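You operate a simulated robot arm through the tools that you are given. There is no shell and no other tool. Be economical: measure what you need, move in short steps, check, and stop when the job is done.

You are at the controls of a simulated robot arm. One attempt, no reset.

## Task
Press the bench zero button two times. Press the time button three times. Close the low drawer. Push the padded drawer shut. Press the sensor button two times. Put the rope on the end bench away on the mat shelf. Take the hard pad on the end bench and put it away on the roll bench shelf. Take the purple cloth on the soak bench top and put it away on the shelf top. Take the frame four and leave it on the upper tray. Put the strap tongue that says "base" from the island bench on top of the green box there and the strap tongue that says "side" on top of the tape roll there. Take the orange squeegee and leave it on the rack bench top. Open the boot lid, take the 30 mm tape strip and leave it on the boot floor, then shut the lid. Do these in any order. Set down upright: rope.

It is judged by the outcome, as a careful person would: the job done as asked, and still so three seconds after it is handed in. It fails if anything else is knocked over, pushed out of place, dropped, spilled or broken. Lids that push on must go on centred and level and be pressed home; caps that screw on are set level and turned clockwise until they are tight. Flat cloth is picked up by pressing the open fingertips on it (5 to 10 N) and closing them slowly along it; thin cloth reads only 2 to 8 mm in the jaws.

## Robot
A 7-joint arm with a three-finger gripper on a trunk, on a base that drives. Base frame: it is fixed to the floor where the robot stands at the start and does not move with it; the origin is under the middle of the robot, x ahead of it, y to its left, z up. Units: mm, rad, N and s.
Its first joint turns from -2.897 to 2.897 rad. Places, roughly: bench zero button [700, 0, 900]; boot floor [-6800, -5700, 500]; boot lid [-6900, -5700, 1000]; frame four [750, -2250, 1000]; green box [-1000, -1000, 750]; hard pad [2500, -2250, 750]; low drawer [1400, -900, 400]; mat shelf (24x76 cm) [-9760, -2960, 480]; orange squeegee (10x3x10 cm) [-700, -700, 900]; padded drawer [1700, -1300, 700]; purple cloth [250, -2750, 750]; rack bench top [900, 200, 900]; roll bench shelf (22x148 cm) [360, -4380, 420]; rope (19x4x8 cm) [2100, -1700, 900]; sensor button [1700, -1400, 900]; shelf top (15x84 cm) [-9260, -2180, 1260]; strap tongue [-1000, -1000, 750]; tape roll (9x9x5 cm) [-1000, -1300, 800]; tape strip [-9750, -2750, 1000]; time button [1400, -900, 900]; upper tray [-2300, -2600, 600]. Payload 2.69 kg.
The TCP is the grasp point between the finger pads, 29 mm short of the fingertips. In the tool frame z runs along the fingers and y along their closing line. The gripper opens to 120 mm. The gripper's body begins 78 mm behind the TCP.
Orientation is that of the tool frame in the base frame, as a unit quaternion [x, y, z, w]. With the fingers straight down and closing along the base's y, the tool's x points along the base's -x, its y along +y and its z along -z.

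## Interface
- The arm moves only by the tool jog_arm. Its argument "steps" is a list of rows, each a list of 7 numbers: the shift along the tool's x, y, z in mm, then the turn, a rotation vector about the tool's x, y, z in rad, then the gripper command, from -1 (fully open) to 1 (shut), values between in proportion. In form: [[tx, ty, tz, wx, wy, wz, jaw], ...]. A call has 1 to 20 rows; each row is the pose to reach, as a shift and turn from the pose commanded when the call began, along the tool's axes at that moment. Each row takes 0.2 s and may step no farther than 50 mm and 0.15 rad from the row before; otherwise, or with a gripper value out of range, the whole call is refused. A pose out of reach is approached as far as the arm can. The call stops where the force on the tool passes 40 N (or 10 N more than at its start, if that is more) or the arm is blocked; 0.2 s more then pass. Each finger halts on what it meets, pressing with about 40 N; the grip force reading is that of the motor and also rises with nothing between the fingers. The clock runs only during rows and for 0.2 s after the last one: add rows that repeat a pose to give the fingers time. The reply holds the time, the measured pose of the TCP, the force on the tool along the base axes, the opening and the grip force, in the units named above and with some noise, with the torque about the TCP (base axes, N m) and any sound that the robot's microphone picked up.
- Cameras (640 x 400 px; columns grow to the right, rows downward): "scene" is now at [297.8, 126.1, 1322.5]; the picture's right is [-0.79, -0.62, 0.00], its down [-0.42, 0.54, -0.73] and it looks along [0.45, -0.57, -0.69] (base axes); focal length 214 px, centre (320, 200). "wrist" rides on the gripper at [63, 0, -104] in the tool frame; the picture's right is [0.00, 1.00, 0.00], its down [-0.83, 0.00, -0.56] and it looks along [-0.56, 0.00, 0.83] (tool axes); focal length 275 px, centre (320, 200).
- capture(camera): a new picture of that camera. No time passes.
- lift_body(by): slides the trunk up (or, below 0, down) by that many mm; the arm and the scene camera ride with it, the base frame stays. It gives what a move gives, with no picture.
- base_move(legs): drives the robot by 1 to 6 legs, each [ahead, left, turn to the left] in mm, mm and rad, along the robot's own axes; the way and the turn of a leg run together, so that a leg with both is an arc; at most 1500 mm and 3.142 rad a leg. The arm and the cameras ride along, it lands a little off, and it stops where it bumps. It gives what a move gives.
- turn_head(pan, tilt): turns the head with the scene camera to pan (to the left, within 2.496 rad either way) and tilt (down, from -0.506 to 1.204), counted from straight ahead of the robot. It gives what a move gives.
- pixel_to_xyz(camera, pixels): there is no depth. For up to 12 entries [column, row, z] of the newest picture of that camera ("zoom" is the newest enlarged one), the place [x, y] in the base frame at which the ray of that pixel passes the height z, good to about 3 mm. No time passes.
- zoom(camera, box): a new picture of the part [left, top, right, bottom] of that camera's present view, enlarged. No time passes.
- close_job(): hands the job in; it is judged then, once.

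Work in short steps. Measure before you move; look again where a grasp or a placing could have gone wrong, and mend it. You have 371 turns and 312 pictures in all, those below and enlarged ones among them. Open the gripper and draw the arm clear of the work before you hand the job in, unless the task says otherwise.

The tools are called as a command line: name --pt "numbers of a row" for each row, then --argument value for the rest, lists and objects as JSON in quotes. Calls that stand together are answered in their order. jog_arm: Moves the arm, as the interface text tells. Its arguments: {"type":"object","properties":{"steps":{"type":"array","items":{"type":"array","items":{"type":"number"}}}},"required":["steps"]} The other tools are called the same way: lift_body (by) slides the trunk up or down; base_move (legs) drives the base; turn_head (pan, tilt) turns the head that bears the scene camera; capture (camera) takes a picture; pixel_to_xyz (camera, pixels) gives the place at which the rays of pixels pass given heights; zoom (camera, box) takes an enlarged picture of a part of a camera's view; close_job () hands the job in.

At the start:

```text
time_s: 0.0
tool_pos: [586.3, -7.2, 1209.2]
tcp_rot: [0.0, 1.0, 0.001, 0.001]
ft_force: [0.3, 0.2, 0.0]
wrist_torque: [0.01, 0.03, 0.03]
grip_width: 119.9
grip_force: 0.1
trunk travel left (down, up): [-325.0, 261.0]
robot x, y, heading: [1.7, -0.4, -0.0]
head pan, tilt: [-0.908, 0.756]
```

scene: 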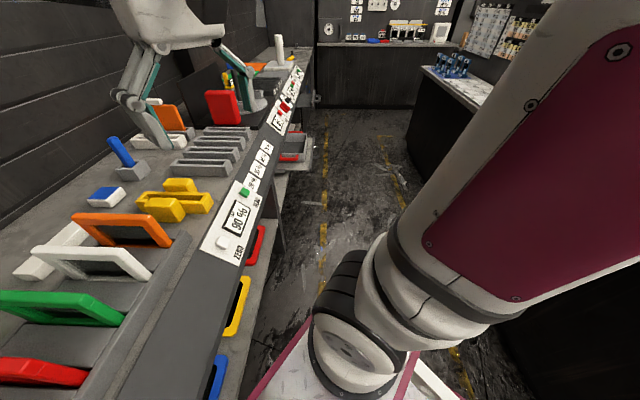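
wrist: 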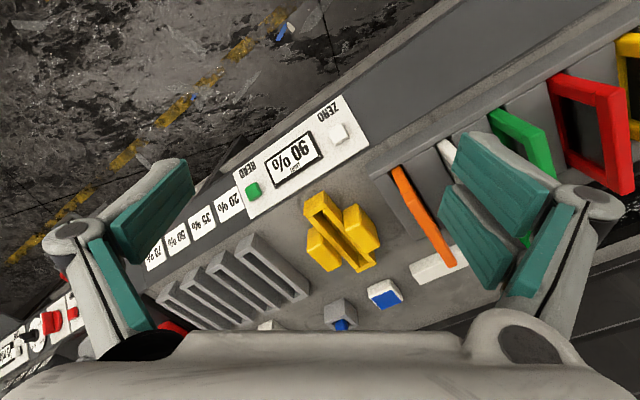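

The bench with a display and white/green buttons lies in front of me. I zoom in to read the labels.

zoom --camera "wrist" --box '[220, 80, 400, 230]'

zoom --camera "scene" --box '[180, 20, 340, 270]'

pixel_to_xyz --camera "wrist" --pixels '[[339, 133, 900], [253, 190, 900], [339, 133, 880]]'

pixel_to_xyz --camera "scene" --pixels '[[223, 243, 900], [245, 192, 900], [223, 243, 880]]'

```text
2.67 times, centred on (310, 155) of wrist
```

zoom: 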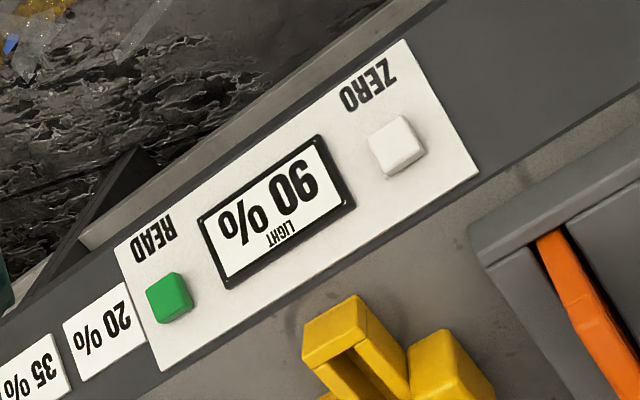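

```text
1.60 times, centred on (260, 145) of scene
```

zoom: 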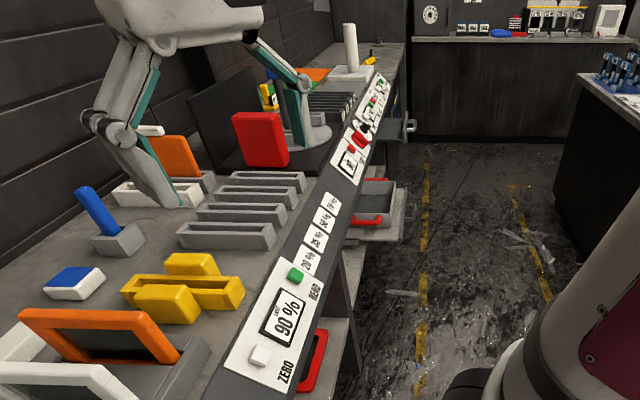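

```text
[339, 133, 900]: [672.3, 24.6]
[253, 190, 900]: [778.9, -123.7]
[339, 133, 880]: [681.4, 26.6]
```

```text
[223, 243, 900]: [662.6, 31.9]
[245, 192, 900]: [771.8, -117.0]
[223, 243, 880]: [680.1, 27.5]
```

White = ZERO, triangulated at about (682, 27, 877). I check whether the panel slopes by triangulating its two edges.

pixel_to_xyz --camera "wrist" --pixels '[[341, 95, 870], [341, 95, 840], [370, 147, 880], [370, 147, 850]]'

pixel_to_xyz --camera "scene" --pixels '[[247.5, 265, 870], [247.5, 265, 840], [199, 248, 880], [199, 248, 850]]'

zoom --camera "scene" --box '[190, 170, 270, 280]'

```text
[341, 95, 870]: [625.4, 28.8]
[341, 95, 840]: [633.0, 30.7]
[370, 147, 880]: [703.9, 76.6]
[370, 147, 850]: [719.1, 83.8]
```

```text
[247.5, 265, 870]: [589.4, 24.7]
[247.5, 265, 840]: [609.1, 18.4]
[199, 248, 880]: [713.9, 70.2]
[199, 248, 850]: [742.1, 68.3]
```

```text
3.64 times, centred on (230, 225) of scene
```

zoom: 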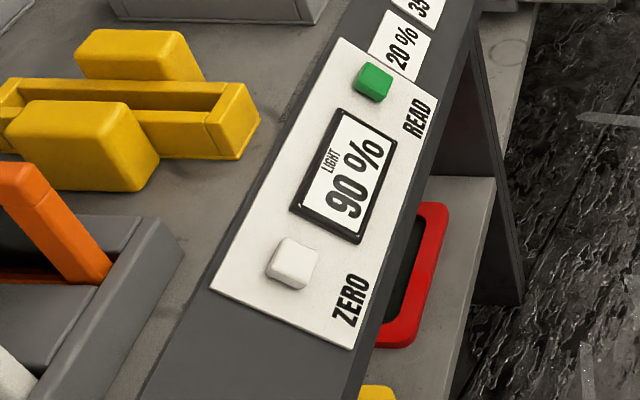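

The panel's near corner is at scene (238, 266) and the bench-side corner at (200, 250); I retriangulate.

pixel_to_xyz --camera "scene" --pixels '[[238.2, 266.2, 870], [238.2, 266.2, 840], [199.8, 249.7, 900], [199.8, 249.7, 880], [222.4, 243.7, 880]]'

pixel_to_xyz --camera "wrist" --pixels '[[341, 95, 870], [341, 95, 840], [370, 147, 900], [370, 147, 880]]'

```text
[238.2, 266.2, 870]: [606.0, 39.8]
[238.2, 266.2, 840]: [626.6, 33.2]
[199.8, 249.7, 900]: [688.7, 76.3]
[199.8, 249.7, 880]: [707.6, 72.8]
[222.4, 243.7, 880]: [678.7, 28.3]
```

```text
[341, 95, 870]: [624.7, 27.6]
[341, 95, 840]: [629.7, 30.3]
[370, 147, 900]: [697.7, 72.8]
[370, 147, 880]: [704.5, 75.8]
```

The panel slopes about 29° toward the aisle (outward normal ≈ (-0.40,-0.28,0.875)), button top ≈ (682, 27, 877). I close the jaws, tilt to the normal and go to 60 mm off.

jog_arm --pt "-9 1 36 -0.042 -0.059 0 1" --pt "-18 3 73 -0.084 -0.117 0 1" --pt "-27 4 109 -0.126 -0.176 0 1" --pt "-35 6 145 -0.169 -0.234 0 1" --pt "-44 7 181 -0.211 -0.293 0 1" --pt "-53 8 218 -0.253 -0.351 0 1" --pt "-61 9.3 254 -0.295 -0.41 0 1" --pt "-61 9.3 254 -0.295 -0.41 0 1"

capture --camera "wrist"

capture --camera "scene"

```text
time_s: 1.8
tool_pos: [653.2, 1.7, 958.0]
tcp_rot: [0.0, 0.969, 0.146, 0.202]
ft_force: [0.0, -0.1, -0.3]
wrist_torque: [0.0, -0.04, 0.02]
grip_width: 0.0
grip_force: 29.0
out of reach, approached as far as the arm can: row 7, 8
trunk travel left (down, up): [-325.0, 261.0]
robot x, y, heading: [2.0, 0.3, -0.002]
head pan, tilt: [-0.908, 0.756]
```

```text
306 pictures are left
```

wrist: 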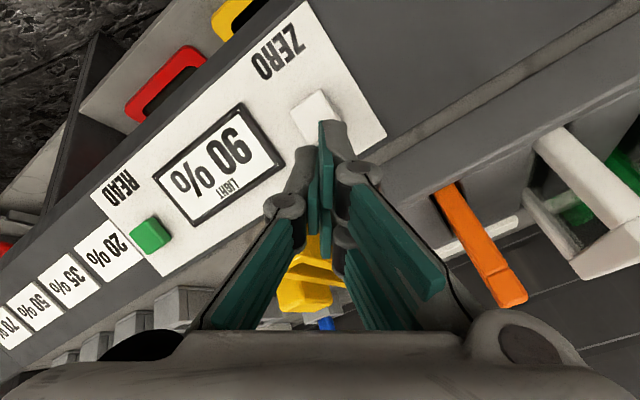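

```text
305 pictures are left
```

scene: 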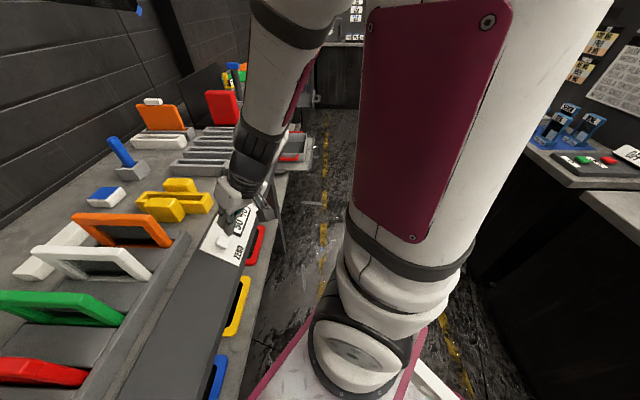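

The pose was out of reach: too near the robot. I look around behind the robot before backing off.

turn_head --pan 2.4 --tilt 0.5

capture --camera "scene"

turn_head --pan -2.4 --tilt 0.5

capture --camera "scene"

turn_head --pan -1.6 --tilt 0.4

capture --camera "scene"

```text
time_s: 4.6
tool_pos: [653.4, 1.4, 958.4]
tcp_rot: [0.0, 0.969, 0.146, 0.202]
ft_force: [0.4, -0.4, -0.4]
wrist_torque: [-0.02, 0.01, 0.02]
grip_width: 0.0
grip_force: 28.6
trunk travel left (down, up): [-325.0, 261.0]
robot x, y, heading: [0.5, -0.7, -0.003]
head pan, tilt: [2.4, 0.499]
```

```text
304 pictures are left
```

scene: 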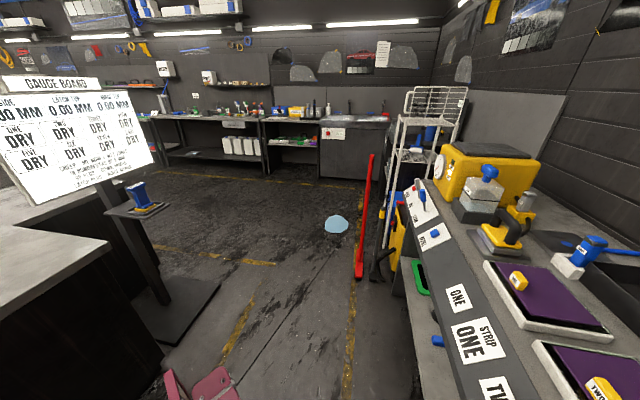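

```text
time_s: 8.4
tool_pos: [653.8, 1.4, 959.8]
tcp_rot: [0.0, 0.968, 0.146, 0.202]
ft_force: [-0.1, 0.4, 0.2]
wrist_torque: [0.0, 0.02, 0.01]
grip_width: 0.2
grip_force: 28.6
trunk travel left (down, up): [-325.0, 261.0]
robot x, y, heading: [-3.8, -1.4, -0.0]
head pan, tilt: [-2.4, 0.499]
```

```text
303 pictures are left
```

scene: 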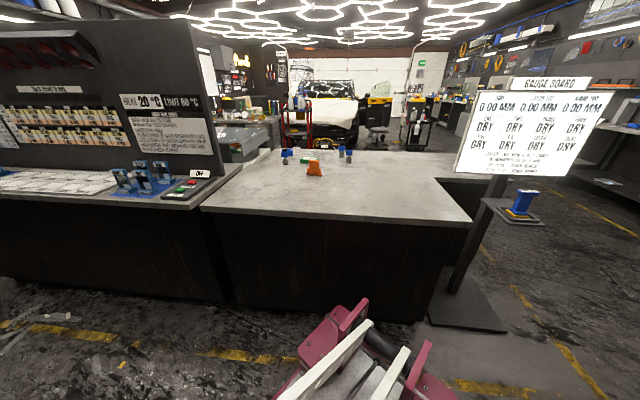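

```text
time_s: 9.5
tool_pos: [652.4, 1.9, 959.2]
tcp_rot: [0.0, 0.968, 0.147, 0.202]
ft_force: [0.3, 0.8, -0.1]
wrist_torque: [-0.04, -0.02, 0.0]
grip_width: 0.0
grip_force: 28.8
trunk travel left (down, up): [-325.0, 261.0]
robot x, y, heading: [-0.4, -3.8, 0.003]
head pan, tilt: [-1.6, 0.4]
```

```text
302 pictures are left
```

scene: 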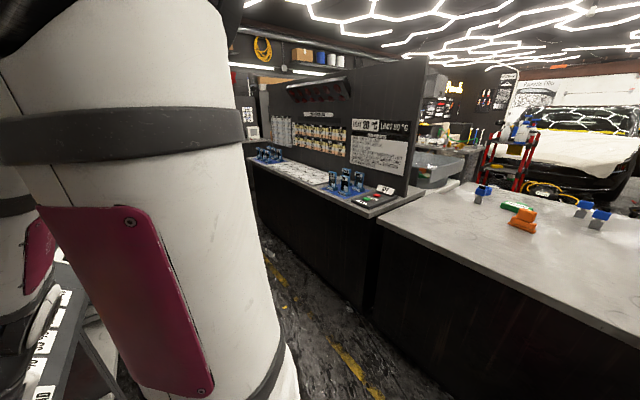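

There's free floor behind (island front foot ~800 mm off). I back off 90 mm, perpendicular to the bench.

base_move --legs '[[-80, -40, 0]]'

turn_head --pan -0.5 --tilt 0.8

capture --camera "wrist"

capture --camera "scene"

```text
time_s: 10.6
tool_pos: [572.8, -40.4, 958.5]
tcp_rot: [0.002, 0.969, 0.146, 0.201]
ft_force: [-0.1, -0.6, 0.0]
wrist_torque: [0.01, -0.02, -0.03]
grip_width: 0.0
grip_force: 28.6
trunk travel left (down, up): [-325.0, 261.0]
robot x, y, heading: [-81.2, -42.9, 0.0]
head pan, tilt: [-1.6, 0.4]
```

```text
time_s: 12.0
tool_pos: [573.1, -41.0, 958.1]
tcp_rot: [0.0, 0.969, 0.146, 0.201]
ft_force: [0.0, -0.2, -0.2]
wrist_torque: [-0.03, 0.04, -0.01]
grip_width: 0.0
grip_force: 28.4
trunk travel left (down, up): [-325.0, 261.0]
robot x, y, heading: [-83.6, -38.7, -0.0]
head pan, tilt: [-0.499, 0.799]
```

```text
301 pictures are left
```

wrist: 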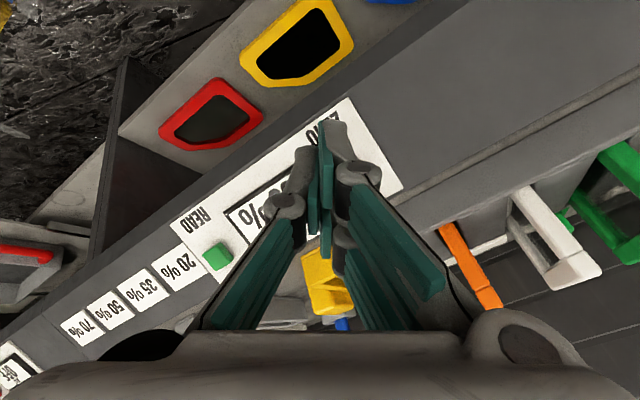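

```text
300 pictures are left
```

scene: 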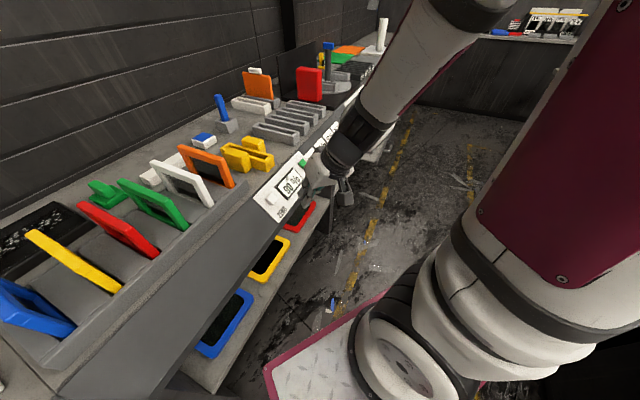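

Tool normal is fine. I move so the fingertips hover ~20 mm off the ZERO button along its normal, then check.

jog_arm --pt "-22 12 28 0 0 0 1" --pt "-44 24 56 0 0 0 1" --pt "-64.8 35.7 83 0 0 0 1" --pt "-64.8 35.7 83 0 0 0 1"

zoom --camera "wrist" --box '[220, 80, 420, 220]'

zoom --camera "scene" --box '[220, 130, 360, 240]'

```text
time_s: 13.0
tool_pos: [664.2, 11.7, 921.6]
tcp_rot: [0.001, 0.968, 0.147, 0.203]
ft_force: [-1.2, 0.3, 0.3]
wrist_torque: [0.02, -0.03, 0.01]
grip_width: 0.0
grip_force: 28.1
trunk travel left (down, up): [-325.0, 261.0]
robot x, y, heading: [-79.4, -40.1, -0.0]
head pan, tilt: [-0.499, 0.799]
```

```text
2.86 times, centred on (320, 150) of wrist
```

zoom: 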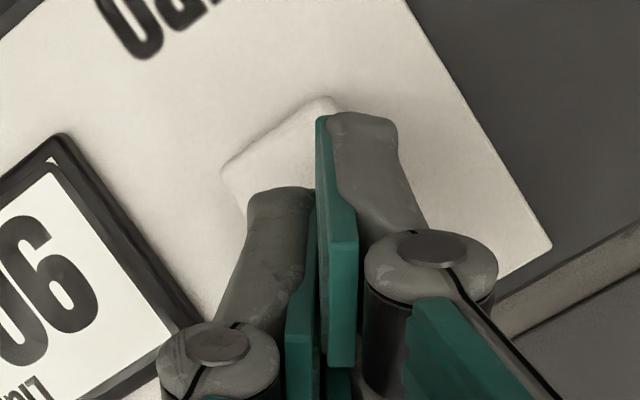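

```text
3.64 times, centred on (290, 185) of scene
```

zoom: 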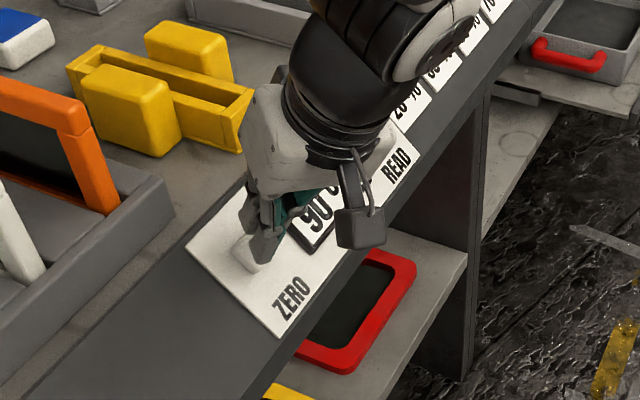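

The button centre shows ~7 mm toward tool +x and −y of the tip line. I correct and press in small steps while reading the force.

jog_arm --pt "6.5 -7 0 0 0 0 1" --pt "6.5 -7 8 0 0 0 1" --pt "6.5 -7 14 0 0 0 1" --pt "6.5 -7 18 0 0 0 1"

zoom --camera "wrist" --box '[220, 80, 420, 220]'

zoom --camera "scene" --box '[220, 130, 360, 240]'

```text
time_s: 14.0
tool_pos: [664.2, 12.3, 902.3]
tcp_rot: [0.001, 0.968, 0.146, 0.203]
ft_force: [-0.6, 0.1, 2.0]
wrist_torque: [0.05, -0.02, 0.02]
grip_width: 0.0
grip_force: 28.8
trunk travel left (down, up): [-325.0, 261.0]
robot x, y, heading: [-79.6, -38.1, -0.0]
head pan, tilt: [-0.499, 0.799]
```

```text
2.86 times, centred on (320, 150) of wrist
```

zoom: 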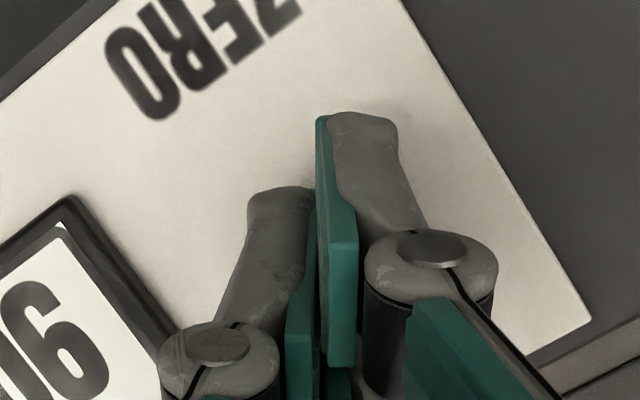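

```text
3.64 times, centred on (290, 185) of scene
```

zoom: 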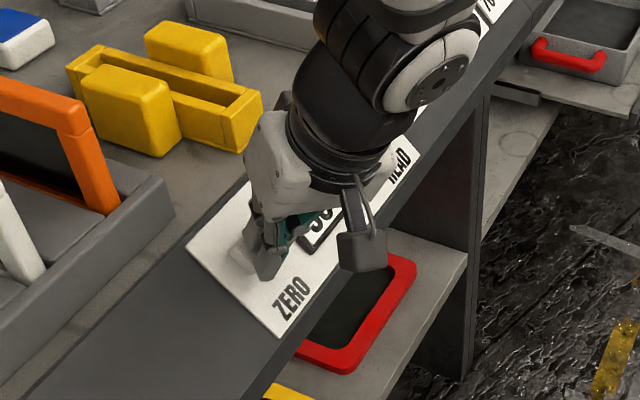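

Contact is just beginning (2 N). I check where the wrist image thinks the tip lies vs. the computed tip (675.5, 20.5, 877).

pixel_to_xyz --camera "wrist" --pixels '[[320, 158, 877], [320, 120, 877], [320, 140, 877]]'

pixel_to_xyz --camera "scene" --pixels '[[275, 205.5, 877], [269, 199, 877], [283, 205, 877], [290, 205, 877]]'

```text
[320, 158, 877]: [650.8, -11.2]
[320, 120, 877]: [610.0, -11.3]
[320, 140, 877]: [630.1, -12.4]
```

```text
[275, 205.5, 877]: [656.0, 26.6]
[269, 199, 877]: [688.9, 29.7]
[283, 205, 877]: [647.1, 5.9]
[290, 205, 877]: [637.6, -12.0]
```

The scene view suggests the tips sit ~9 mm downslope of the button, so the wrist-based correction was doubtful. I lift 25 mm, and triangulate the visible tips.

jog_arm --pt "0 0 -25 0 0 0 1" --pt "0 0 -25 0 0 0 1"

capture --camera "wrist"

zoom --camera "scene" --box '[240, 160, 320, 220]'

pixel_to_xyz --camera "wrist" --pixels '[[320, 158, 898], [320, 120, 898], [308, 132, 877]]'

```text
time_s: 14.6
tool_pos: [654.5, 4.1, 924.0]
tcp_rot: [0.001, 0.968, 0.146, 0.202]
ft_force: [0.2, 0.2, 0.1]
wrist_torque: [-0.02, 0.0, 0.01]
grip_width: 0.2
grip_force: 28.8
trunk travel left (down, up): [-325.0, 261.0]
robot x, y, heading: [-78.7, -40.3, -0.002]
head pan, tilt: [-0.499, 0.799]
```

```text
295 pictures are left
```

wrist: 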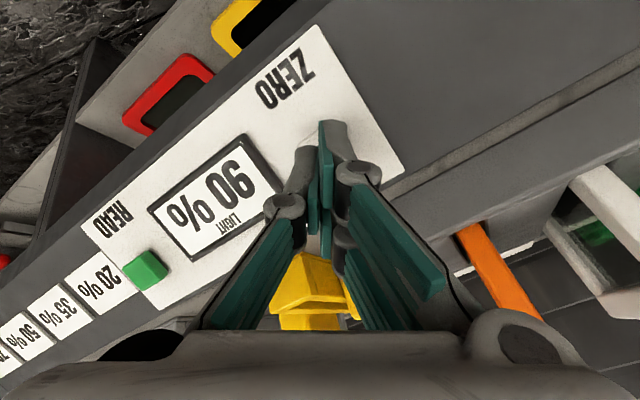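

```text
6.67 times, centred on (280, 190) of scene
```

zoom: 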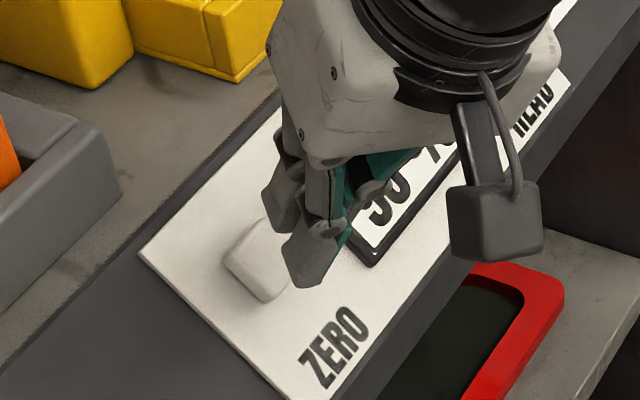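

```text
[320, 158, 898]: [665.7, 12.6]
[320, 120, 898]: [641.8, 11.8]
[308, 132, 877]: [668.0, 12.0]
```

I query the button centre in this zoomed scene view at several heights.

pixel_to_xyz --camera "zoom" --pixels '[[258, 257, 880], [258, 257, 870], [258, 257, 860], [305, 285, 898], [282, 225, 898], [292, 255, 898]]'

zoom --camera "wrist" --box '[270, 80, 370, 180]'

```text
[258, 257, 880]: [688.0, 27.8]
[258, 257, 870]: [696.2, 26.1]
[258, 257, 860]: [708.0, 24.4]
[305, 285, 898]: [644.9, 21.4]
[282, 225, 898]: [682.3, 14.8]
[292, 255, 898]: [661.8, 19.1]
```

```text
4.00 times, centred on (320, 130) of wrist
```

zoom: 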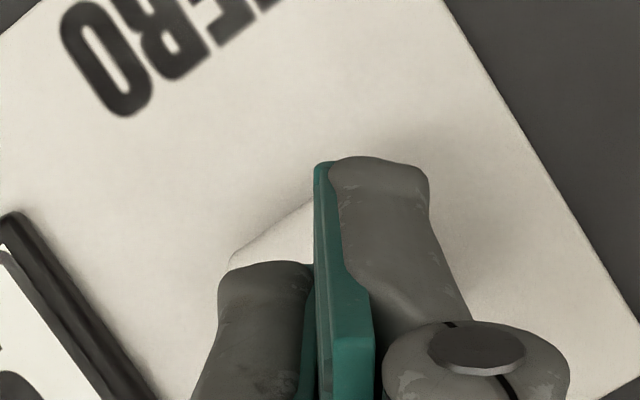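

The two cues disagree by ~10 mm, partly due to occlusion. I open up the view by retreating sideways and triangulate the unobstructed button.

jog_arm --pt "0 20 -40 0 0 0 1" --pt "0 40 -80 0 0 0 1" --pt "0 40 -80 0 0 0 1"

capture --camera "wrist"

zoom --camera "wrist" --box '[200, 80, 360, 200]'

```text
time_s: 15.4
tool_pos: [618.8, 20.7, 1007.1]
tcp_rot: [0.001, 0.969, 0.145, 0.202]
ft_force: [0.8, -0.6, 0.3]
wrist_torque: [0.01, 0.02, 0.01]
grip_width: 0.0
grip_force: 28.3
trunk travel left (down, up): [-325.0, 261.0]
robot x, y, heading: [-78.5, -38.4, -0.002]
head pan, tilt: [-0.499, 0.799]
```

```text
292 pictures are left
```

wrist: 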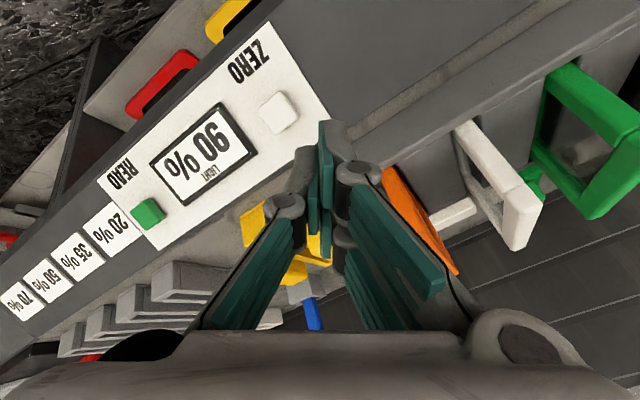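

```text
3.33 times, centred on (280, 140) of wrist
```

zoom: 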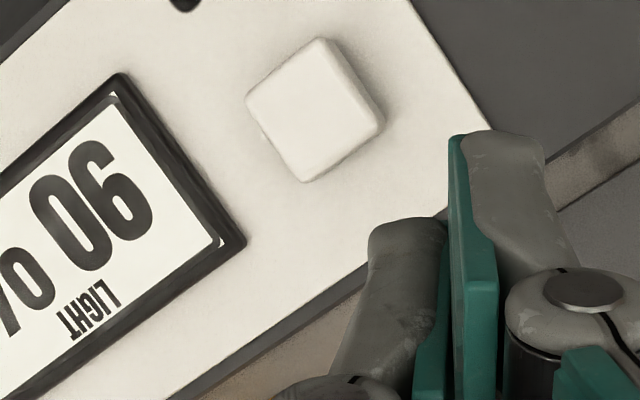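

Top face centre is at zoom (308,108); I query along its ray.

pixel_to_xyz --camera "zoom" --pixels '[[308, 108, 885], [308, 108, 875], [308, 108, 865]]'

zoom --camera "scene" --box '[240, 160, 320, 220]'

```text
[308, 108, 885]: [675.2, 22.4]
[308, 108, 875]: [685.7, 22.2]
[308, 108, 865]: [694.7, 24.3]
```

```text
6.67 times, centred on (280, 190) of scene
```

zoom: 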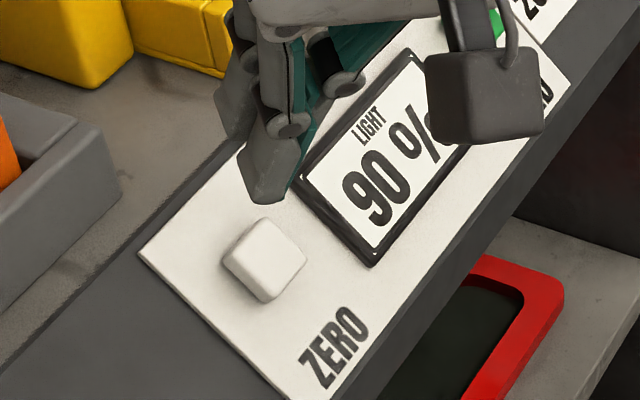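

pixel_to_xyz --camera "zoom" --pixels '[[266, 253, 885], [266, 253, 875], [266, 253, 865]]'

```text
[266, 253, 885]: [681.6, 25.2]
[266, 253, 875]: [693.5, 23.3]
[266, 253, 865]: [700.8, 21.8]
```

Both cameras now give ≈ (685, 24.5, 876). I approach to just above and press in 3 mm steps.

jog_arm --pt "-4 -15 40 0 0 0 1" --pt "-8 -30 80 0 0 0 1" --pt "-9.6 -37.3 100 0 0 0 1" --pt "-9.6 -37.3 108 0 0 0 1" --pt "-9.6 -37.3 112 0 0 0 1" --pt "-9.6 -37.3 115 0 0 0 1"

zoom --camera "scene" --box '[240, 160, 320, 220]'

```text
time_s: 16.8
tool_pos: [676.7, 15.8, 903.8]
tcp_rot: [0.001, 0.968, 0.146, 0.205]
ft_force: [-20.1, -6.6, 25.7]
wrist_torque: [0.13, -0.27, -0.01]
grip_width: 0.1
grip_force: 28.5
trunk travel left (down, up): [-325.0, 261.0]
robot x, y, heading: [-81.0, -39.7, -0.004]
head pan, tilt: [-0.499, 0.799]
heard: click
stopped in row 6: the force on the tool passed its limit at 46 N (the readings are from after the stop); the commanded pose is now the measured one
```

```text
6.67 times, centred on (280, 190) of scene
```

zoom: 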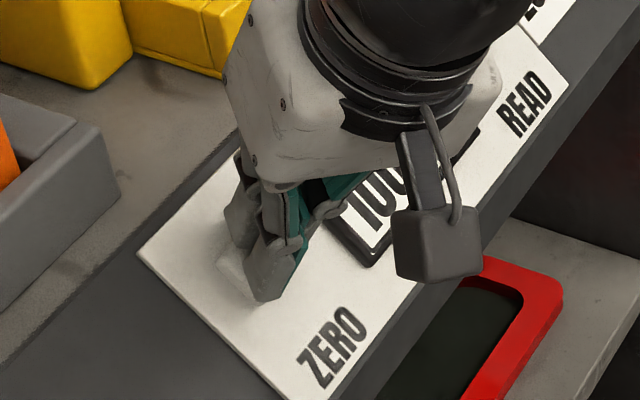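

A click was heard and the display went from 90 to 100. I release 14 mm and press once more.

jog_arm --pt "0 0 -8 0 0 0 1" --pt "0 0 -15 0 0 0 1" --pt "0 0 -15 0 0 0 1"

jog_arm --pt "0 0 7 0 0 0 1" --pt "0 0 11 0 0 0 1" --pt "0 0 14 0 0 0 1" --pt "0 0 17 0 0 0 1"

```text
time_s: 17.6
tool_pos: [671.4, 12.6, 914.8]
tcp_rot: [0.0, 0.968, 0.147, 0.204]
ft_force: [-1.1, -0.2, -0.4]
wrist_torque: [0.02, 0.03, 0.0]
grip_width: 0.1
grip_force: 28.6
trunk travel left (down, up): [-325.0, 261.0]
robot x, y, heading: [-79.4, -38.7, -0.006]
head pan, tilt: [-0.499, 0.799]
```

```text
time_s: 18.6
tool_pos: [678.1, 16.3, 904.3]
tcp_rot: [0.001, 0.967, 0.146, 0.207]
ft_force: [-19.4, -4.3, 25.1]
wrist_torque: [0.16, -0.21, 0.05]
grip_width: 0.0
grip_force: 28.0
trunk travel left (down, up): [-325.0, 261.0]
robot x, y, heading: [-80.3, -37.2, -0.003]
head pan, tilt: [-0.499, 0.799]
heard: click
stopped in row 4: the force on the tool passed its limit at 44 N (the readings are from after the stop); the commanded pose is now the measured one
```

Second click heard: ZERO is done. I retract to a high tool-down pose for travelling.

jog_arm --pt "0 0 -44 0 0 0 1" --pt "6 6 -88 0.05 0.07 0 1" --pt "12 12 -132 0.1 0.14 0 1" --pt "18 18 -176 0.15 0.21 0 1" --pt "24 24 -220 0.2 0.28 0 1" --pt "28 30 -264 0.25 0.35 0 1" --pt "32 34 -308 0.295 0.41 0 1" --pt "36 38 -352 0.295 0.41 0 1"

turn_head --pan -1.0 --tilt 0.7

capture --camera "scene"

zoom --camera "scene" --box '[180, 0, 340, 100]'

```text
time_s: 20.4
tool_pos: [501.4, -46.3, 1206.3]
tcp_rot: [0.001, 1.0, 0.001, 0.003]
ft_force: [0.4, -0.1, -0.3]
wrist_torque: [0.04, 0.04, -0.03]
grip_width: 0.0
grip_force: 28.4
trunk travel left (down, up): [-325.0, 261.0]
robot x, y, heading: [-79.0, -40.2, -0.002]
head pan, tilt: [-0.499, 0.799]
```

```text
time_s: 21.3
tool_pos: [500.6, -45.5, 1206.5]
tcp_rot: [0.001, 1.0, 0.001, 0.004]
ft_force: [-0.3, 0.7, 0.0]
wrist_torque: [-0.02, 0.01, 0.02]
grip_width: 0.2
grip_force: 28.7
trunk travel left (down, up): [-325.0, 261.0]
robot x, y, heading: [-81.5, -40.5, -0.001]
head pan, tilt: [-1.0, 0.7]
```

```text
288 pictures are left
```

scene: 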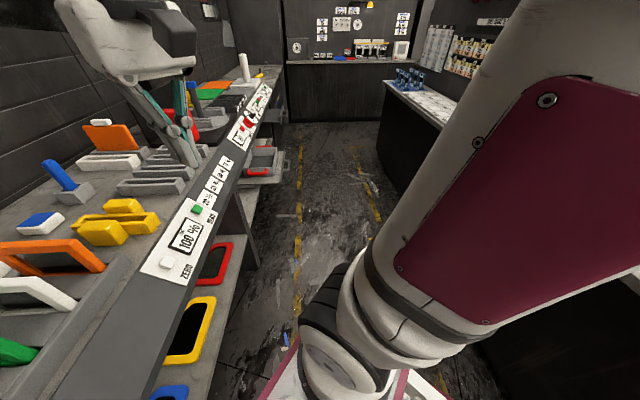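

```text
4.00 times, centred on (260, 50) of scene
```

zoom: 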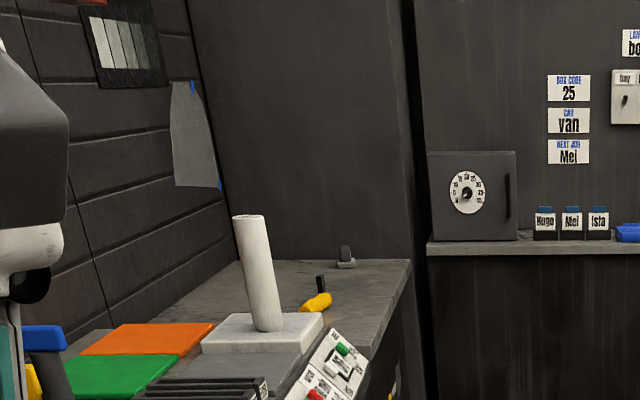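

The aisle toward the next panel is open; an open drawer with a red handle sticks out by ~150 mm at (262,168). I turn to face the bench squarely and slide 800 mm along it, slightly away.

base_move --legs '[[0, 0, 0.625], [-60, 0, 0], [0, -850, 0]]'

turn_head --pan -0.7 --tilt 0.75

capture --camera "scene"

capture --camera "wrist"

```text
time_s: 28.1
tool_pos: [842.8, -439.3, 1206.6]
tcp_rot: [-0.301, 0.954, 0.002, 0.003]
ft_force: [-0.3, 0.9, 0.1]
wrist_torque: [-0.02, -0.01, -0.01]
grip_width: 0.0
grip_force: 28.6
trunk travel left (down, up): [-325.0, 261.0]
robot x, y, heading: [364.2, -769.5, 0.614]
head pan, tilt: [-1.0, 0.7]
```

```text
time_s: 28.9
tool_pos: [842.5, -439.7, 1205.9]
tcp_rot: [-0.301, 0.954, 0.002, 0.003]
ft_force: [1.2, 0.5, -0.2]
wrist_torque: [0.02, -0.01, 0.04]
grip_width: 0.0
grip_force: 28.4
trunk travel left (down, up): [-325.0, 261.0]
robot x, y, heading: [368.9, -769.8, 0.621]
head pan, tilt: [-0.7, 0.75]
```

```text
286 pictures are left
```

scene: 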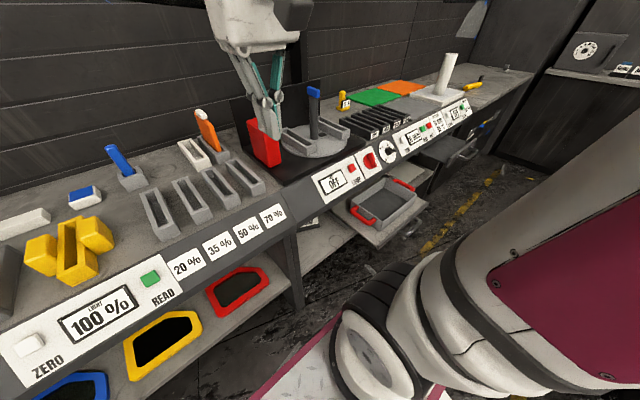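

```text
285 pictures are left
```

wrist: 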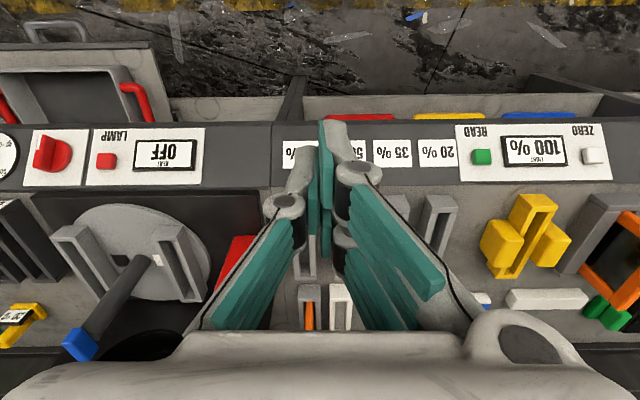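

Squared up. The next panel (LAMP, dial etc.) is to the right; I slide 650 more and look closely.

base_move --legs '[[0, -650, 0]]'

capture --camera "scene"

capture --camera "wrist"

zoom --camera "wrist" --box '[0, 0, 320, 200]'

```text
time_s: 32.5
tool_pos: [1215.5, -968.6, 1205.2]
tcp_rot: [-0.303, 0.953, 0.002, 0.003]
ft_force: [-0.3, -0.2, -0.6]
wrist_torque: [-0.02, -0.04, 0.01]
grip_width: 0.0
grip_force: 28.8
trunk travel left (down, up): [-325.0, 261.0]
robot x, y, heading: [738.7, -1302.2, 0.614]
head pan, tilt: [-0.7, 0.75]
```

```text
284 pictures are left
```

scene: 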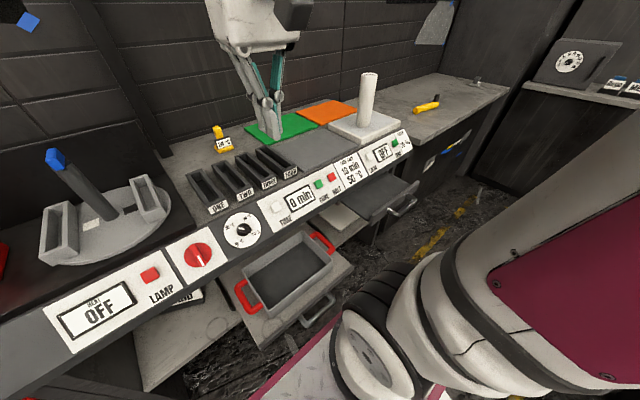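

```text
283 pictures are left
```

wrist: 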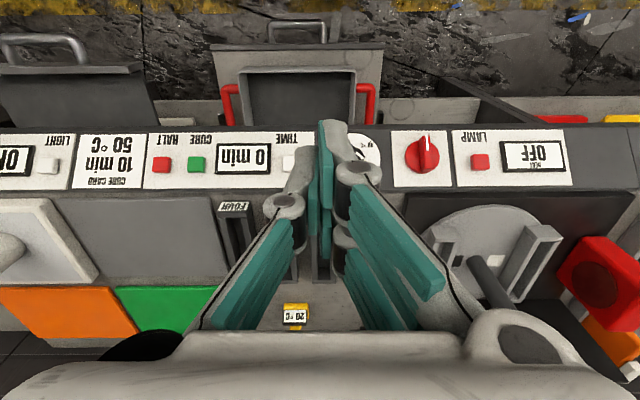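

```text
2.00 times, centred on (160, 100) of wrist
```

zoom: 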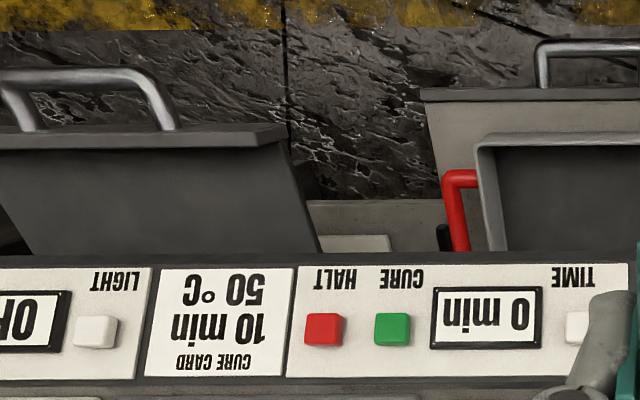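

TIME is the white button beside "0 min" (scene ≈ (277,207)). I zoom the scene for its location.

zoom --camera "scene" --box '[220, 120, 420, 245]'

pixel_to_xyz --camera "zoom" --pixels '[[186, 276, 885], [186, 276, 875], [186, 276, 865]]'

pixel_to_xyz --camera "wrist" --pixels '[[289, 164, 885], [289, 164, 875], [289, 164, 865]]'

```text
3.20 times, centred on (320, 182) of scene
```

zoom: 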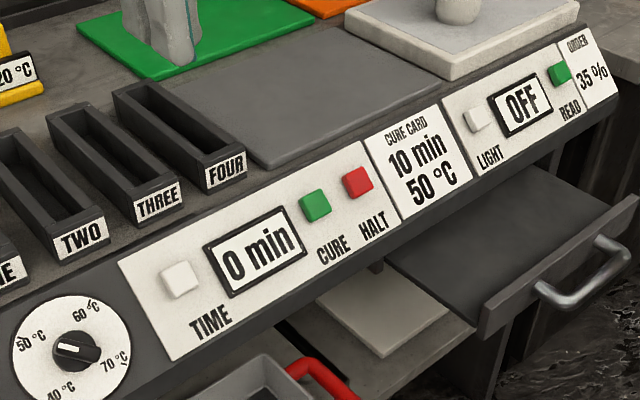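

```text
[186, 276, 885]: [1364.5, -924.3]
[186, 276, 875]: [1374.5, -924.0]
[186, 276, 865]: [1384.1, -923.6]
```

```text
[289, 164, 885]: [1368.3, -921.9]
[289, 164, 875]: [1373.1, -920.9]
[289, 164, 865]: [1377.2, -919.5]
```

TIME triangulates to (1371, -922, 877). I move to 15 mm off it along the normal.

jog_arm --pt "-16 -7 36 0 -0.064 0 1" --pt "-33 -13 72 0 -0.128 0 1" --pt "-49 -20 109 0 -0.191 0 1" --pt "-65 -26 145 0 -0.255 0 1" --pt "-82 -33 181 0 -0.319 0 1" --pt "-98 -39 217 0 -0.383 0 1" --pt "-114 -46 254 0 -0.446 0 1" --pt "-130.6 -52 290 0 -0.51 0 1" --pt "-130.6 -52 290 0 -0.51 0 1"

zoom --camera "scene" --box '[230, 160, 330, 240]'

capture --camera "wrist"

```text
time_s: 34.5
tool_pos: [1350.0, -934.9, 919.2]
tcp_rot: [-0.298, 0.92, 0.078, 0.24]
ft_force: [0.9, 0.2, 0.1]
wrist_torque: [0.0, -0.02, 0.0]
grip_width: 0.1
grip_force: 27.8
out of reach, approached as far as the arm can: row 8, 9
trunk travel left (down, up): [-325.0, 261.0]
robot x, y, heading: [736.9, -1298.0, 0.616]
head pan, tilt: [-0.7, 0.75]
```

```text
5.00 times, centred on (280, 200) of scene
```

zoom: 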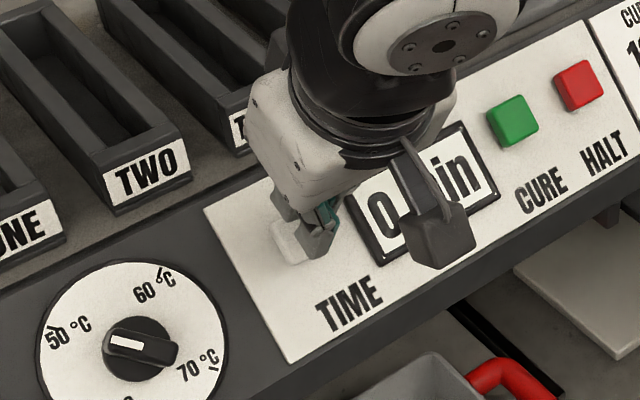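

```text
279 pictures are left
```

wrist: 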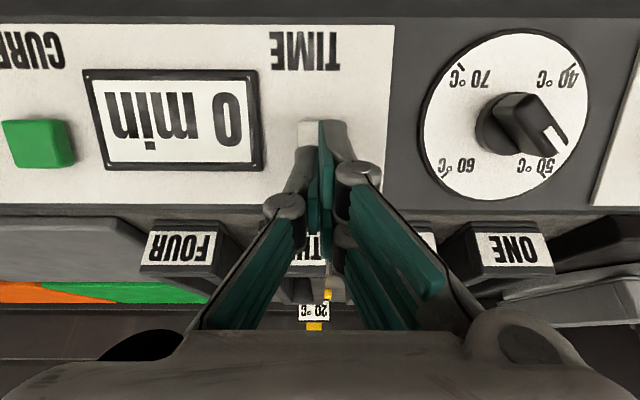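

Slightly short of the pose but orientation is right; the button is almost in line. I press along the tool axis with a 3 mm lateral correction.

jog_arm --pt "0 -3 6 0 0 0 1" --pt "0 -3 12 0 0 0 1" --pt "0 -3 16 0 0 0 1" --pt "0 -3 19 0 0 0 1" --pt "0 -3 22 0 0 0 1" --pt "0 -3 25 0 0 0 1"

zoom --camera "scene" --box '[230, 160, 330, 240]'

```text
time_s: 35.8
tool_pos: [1361.9, -929.6, 902.0]
tcp_rot: [-0.29, 0.921, 0.078, 0.246]
ft_force: [-17.8, -11.1, 27.0]
wrist_torque: [0.15, -0.19, 0.13]
grip_width: 5.9
grip_force: 28.2
trunk travel left (down, up): [-325.0, 261.0]
robot x, y, heading: [732.4, -1297.0, 0.612]
head pan, tilt: [-0.7, 0.75]
heard: click
stopped in row 6: the force on the tool passed its limit at 46 N (the readings are from after the stop); the commanded pose is now the measured one
```

```text
5.00 times, centred on (280, 200) of scene
```

zoom: 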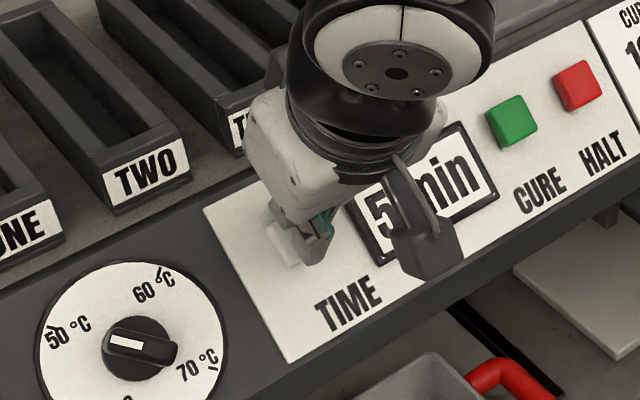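

Click, display 5 min, but the fingers spread 6 mm, so I'm touching off-centre; I back off, shift +5 in tool y, and press again.

jog_arm --pt "0 0 -8 0 0 0 1" --pt "0 5 -16 0 0 0 1" --pt "0 5 -16 0 0 0 1" --pt "0 5 -16 0 0 0 1"

jog_arm --pt "0 0 7 0 0 0 1" --pt "0 0 11 0 0 0 1" --pt "0 0 14 0 0 0 1" --pt "0 0 17 0 0 0 1" --pt "0 0 20 0 0 0 1"

zoom --camera "scene" --box '[230, 160, 330, 240]'

```text
time_s: 36.8
tool_pos: [1355.6, -929.4, 915.3]
tcp_rot: [-0.291, 0.921, 0.078, 0.245]
ft_force: [-0.7, -0.6, 0.1]
wrist_torque: [-0.01, 0.02, 0.01]
grip_width: 0.0
grip_force: 29.0
trunk travel left (down, up): [-325.0, 261.0]
robot x, y, heading: [739.5, -1296.5, 0.613]
head pan, tilt: [-0.7, 0.75]
```

```text
time_s: 37.9
tool_pos: [1359.7, -925.3, 902.3]
tcp_rot: [-0.291, 0.921, 0.08, 0.248]
ft_force: [-16.7, -12.4, 28.3]
wrist_torque: [0.16, -0.2, 0.13]
grip_width: 6.3
grip_force: 28.6
trunk travel left (down, up): [-325.0, 261.0]
robot x, y, heading: [735.2, -1297.8, 0.617]
head pan, tilt: [-0.7, 0.75]
heard: click
stopped in row 5: the force on the tool passed its limit at 47 N (the readings are from after the stop); the commanded pose is now the measured one
```

```text
5.00 times, centred on (280, 200) of scene
```

zoom: 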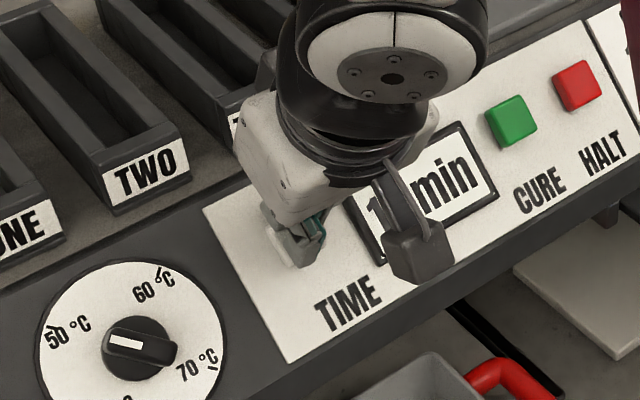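

Second click (display now 10-something). One more press.

jog_arm --pt "0 0 -8 0 0 0 1" --pt "0 0 -16 0 0 0 1" --pt "0 0 -16 0 0 0 1" --pt "0 0 -16 0 0 0 1"

jog_arm --pt "0 0 7 0 0 0 1" --pt "0 0 11 0 0 0 1" --pt "0 0 14 0 0 0 1" --pt "0 0 17 0 0 0 1" --pt "0 0 20 0 0 0 1"

jog_arm --pt "0 0 -25 0 0 0 1" --pt "0 0 -60 0 0 0 1" --pt "0 0 -100 0 0 0 1"

capture --camera "scene"

capture --camera "wrist"

```text
time_s: 38.9
tool_pos: [1353.5, -929.2, 915.0]
tcp_rot: [-0.29, 0.921, 0.078, 0.247]
ft_force: [0.7, -0.7, -0.6]
wrist_torque: [-0.01, 0.01, -0.02]
grip_width: 0.0
grip_force: 28.3
trunk travel left (down, up): [-325.0, 261.0]
robot x, y, heading: [736.0, -1301.2, 0.615]
head pan, tilt: [-0.7, 0.75]
```

```text
time_s: 39.9
tool_pos: [1359.7, -925.0, 904.1]
tcp_rot: [-0.291, 0.92, 0.08, 0.249]
ft_force: [-16.7, -11.5, 27.5]
wrist_torque: [0.15, -0.15, 0.05]
grip_width: 5.8
grip_force: 28.4
trunk travel left (down, up): [-325.0, 261.0]
robot x, y, heading: [735.5, -1301.5, 0.617]
head pan, tilt: [-0.7, 0.75]
heard: click
stopped in row 5: the force on the tool passed its limit at 47 N (the readings are from after the stop); the commanded pose is now the measured one
```

```text
time_s: 40.7
tool_pos: [1318.7, -951.9, 987.1]
tcp_rot: [-0.275, 0.925, 0.089, 0.247]
ft_force: [0.6, -2.4, -1.6]
wrist_torque: [0.2, -0.03, 0.17]
grip_width: 0.0
grip_force: 28.7
trunk travel left (down, up): [-325.0, 261.0]
robot x, y, heading: [736.3, -1299.5, 0.612]
head pan, tilt: [-0.7, 0.75]
```

```text
276 pictures are left
```

scene: 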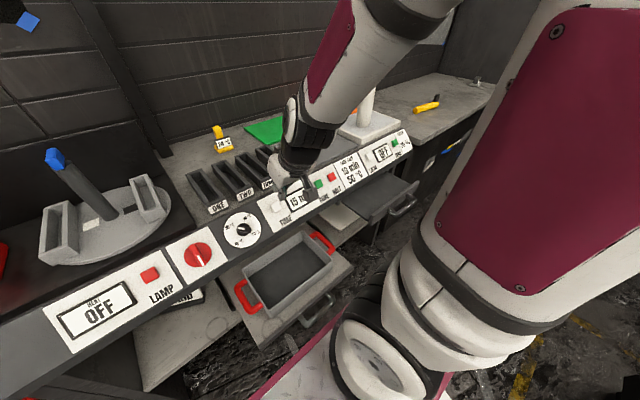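

```text
275 pictures are left
```

wrist: 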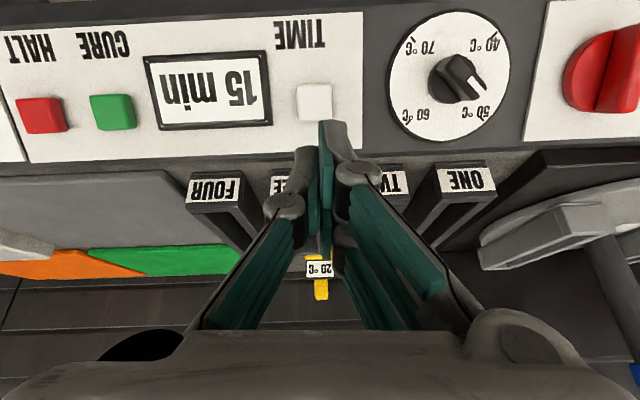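

Display shows 15 min: TIME done. I measure how far the drawers stick out relative to the robot before sliding.

pixel_to_xyz --camera "scene" --pixels '[[320, 312, 420], [320, 312, 350], [348, 268, 420], [268, 340, 420], [410, 210, 650], [410, 210, 700], [300, 360, 250], [390, 152, 875], [394, 143, 875]]'

zoom --camera "scene" --box '[330, 110, 450, 230]'

turn_head --pan -0.5 --tilt 1.1

capture --camera "scene"

```text
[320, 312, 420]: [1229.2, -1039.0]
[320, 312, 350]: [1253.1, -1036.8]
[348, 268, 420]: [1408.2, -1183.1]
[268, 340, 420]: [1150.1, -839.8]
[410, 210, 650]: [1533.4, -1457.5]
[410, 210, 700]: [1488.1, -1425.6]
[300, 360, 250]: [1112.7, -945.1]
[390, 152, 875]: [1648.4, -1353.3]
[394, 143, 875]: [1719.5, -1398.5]
```

```text
3.33 times, centred on (390, 170) of scene
```

zoom: 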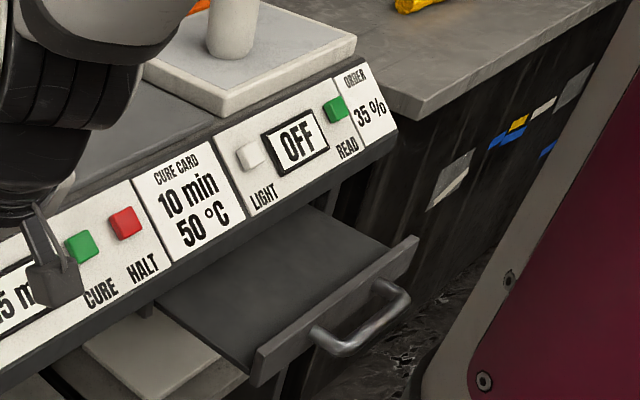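

```text
time_s: 41.6
tool_pos: [1318.2, -950.8, 986.9]
tcp_rot: [-0.272, 0.926, 0.091, 0.247]
ft_force: [-0.7, -0.3, -1.0]
wrist_torque: [0.02, 0.03, 0.0]
grip_width: 0.0
grip_force: 28.7
trunk travel left (down, up): [-325.0, 261.0]
robot x, y, heading: [730.4, -1302.8, 0.611]
head pan, tilt: [-0.499, 1.1]
```

```text
273 pictures are left
```

scene: 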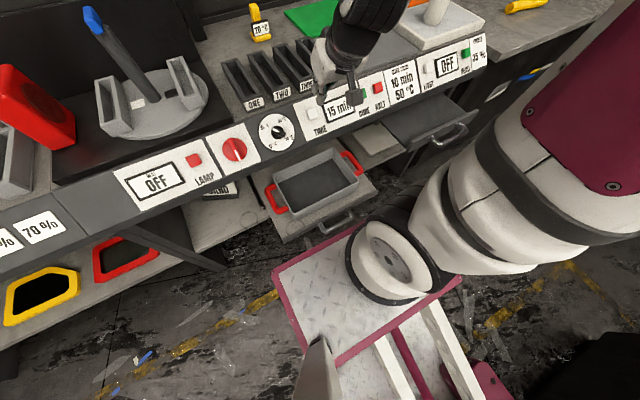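

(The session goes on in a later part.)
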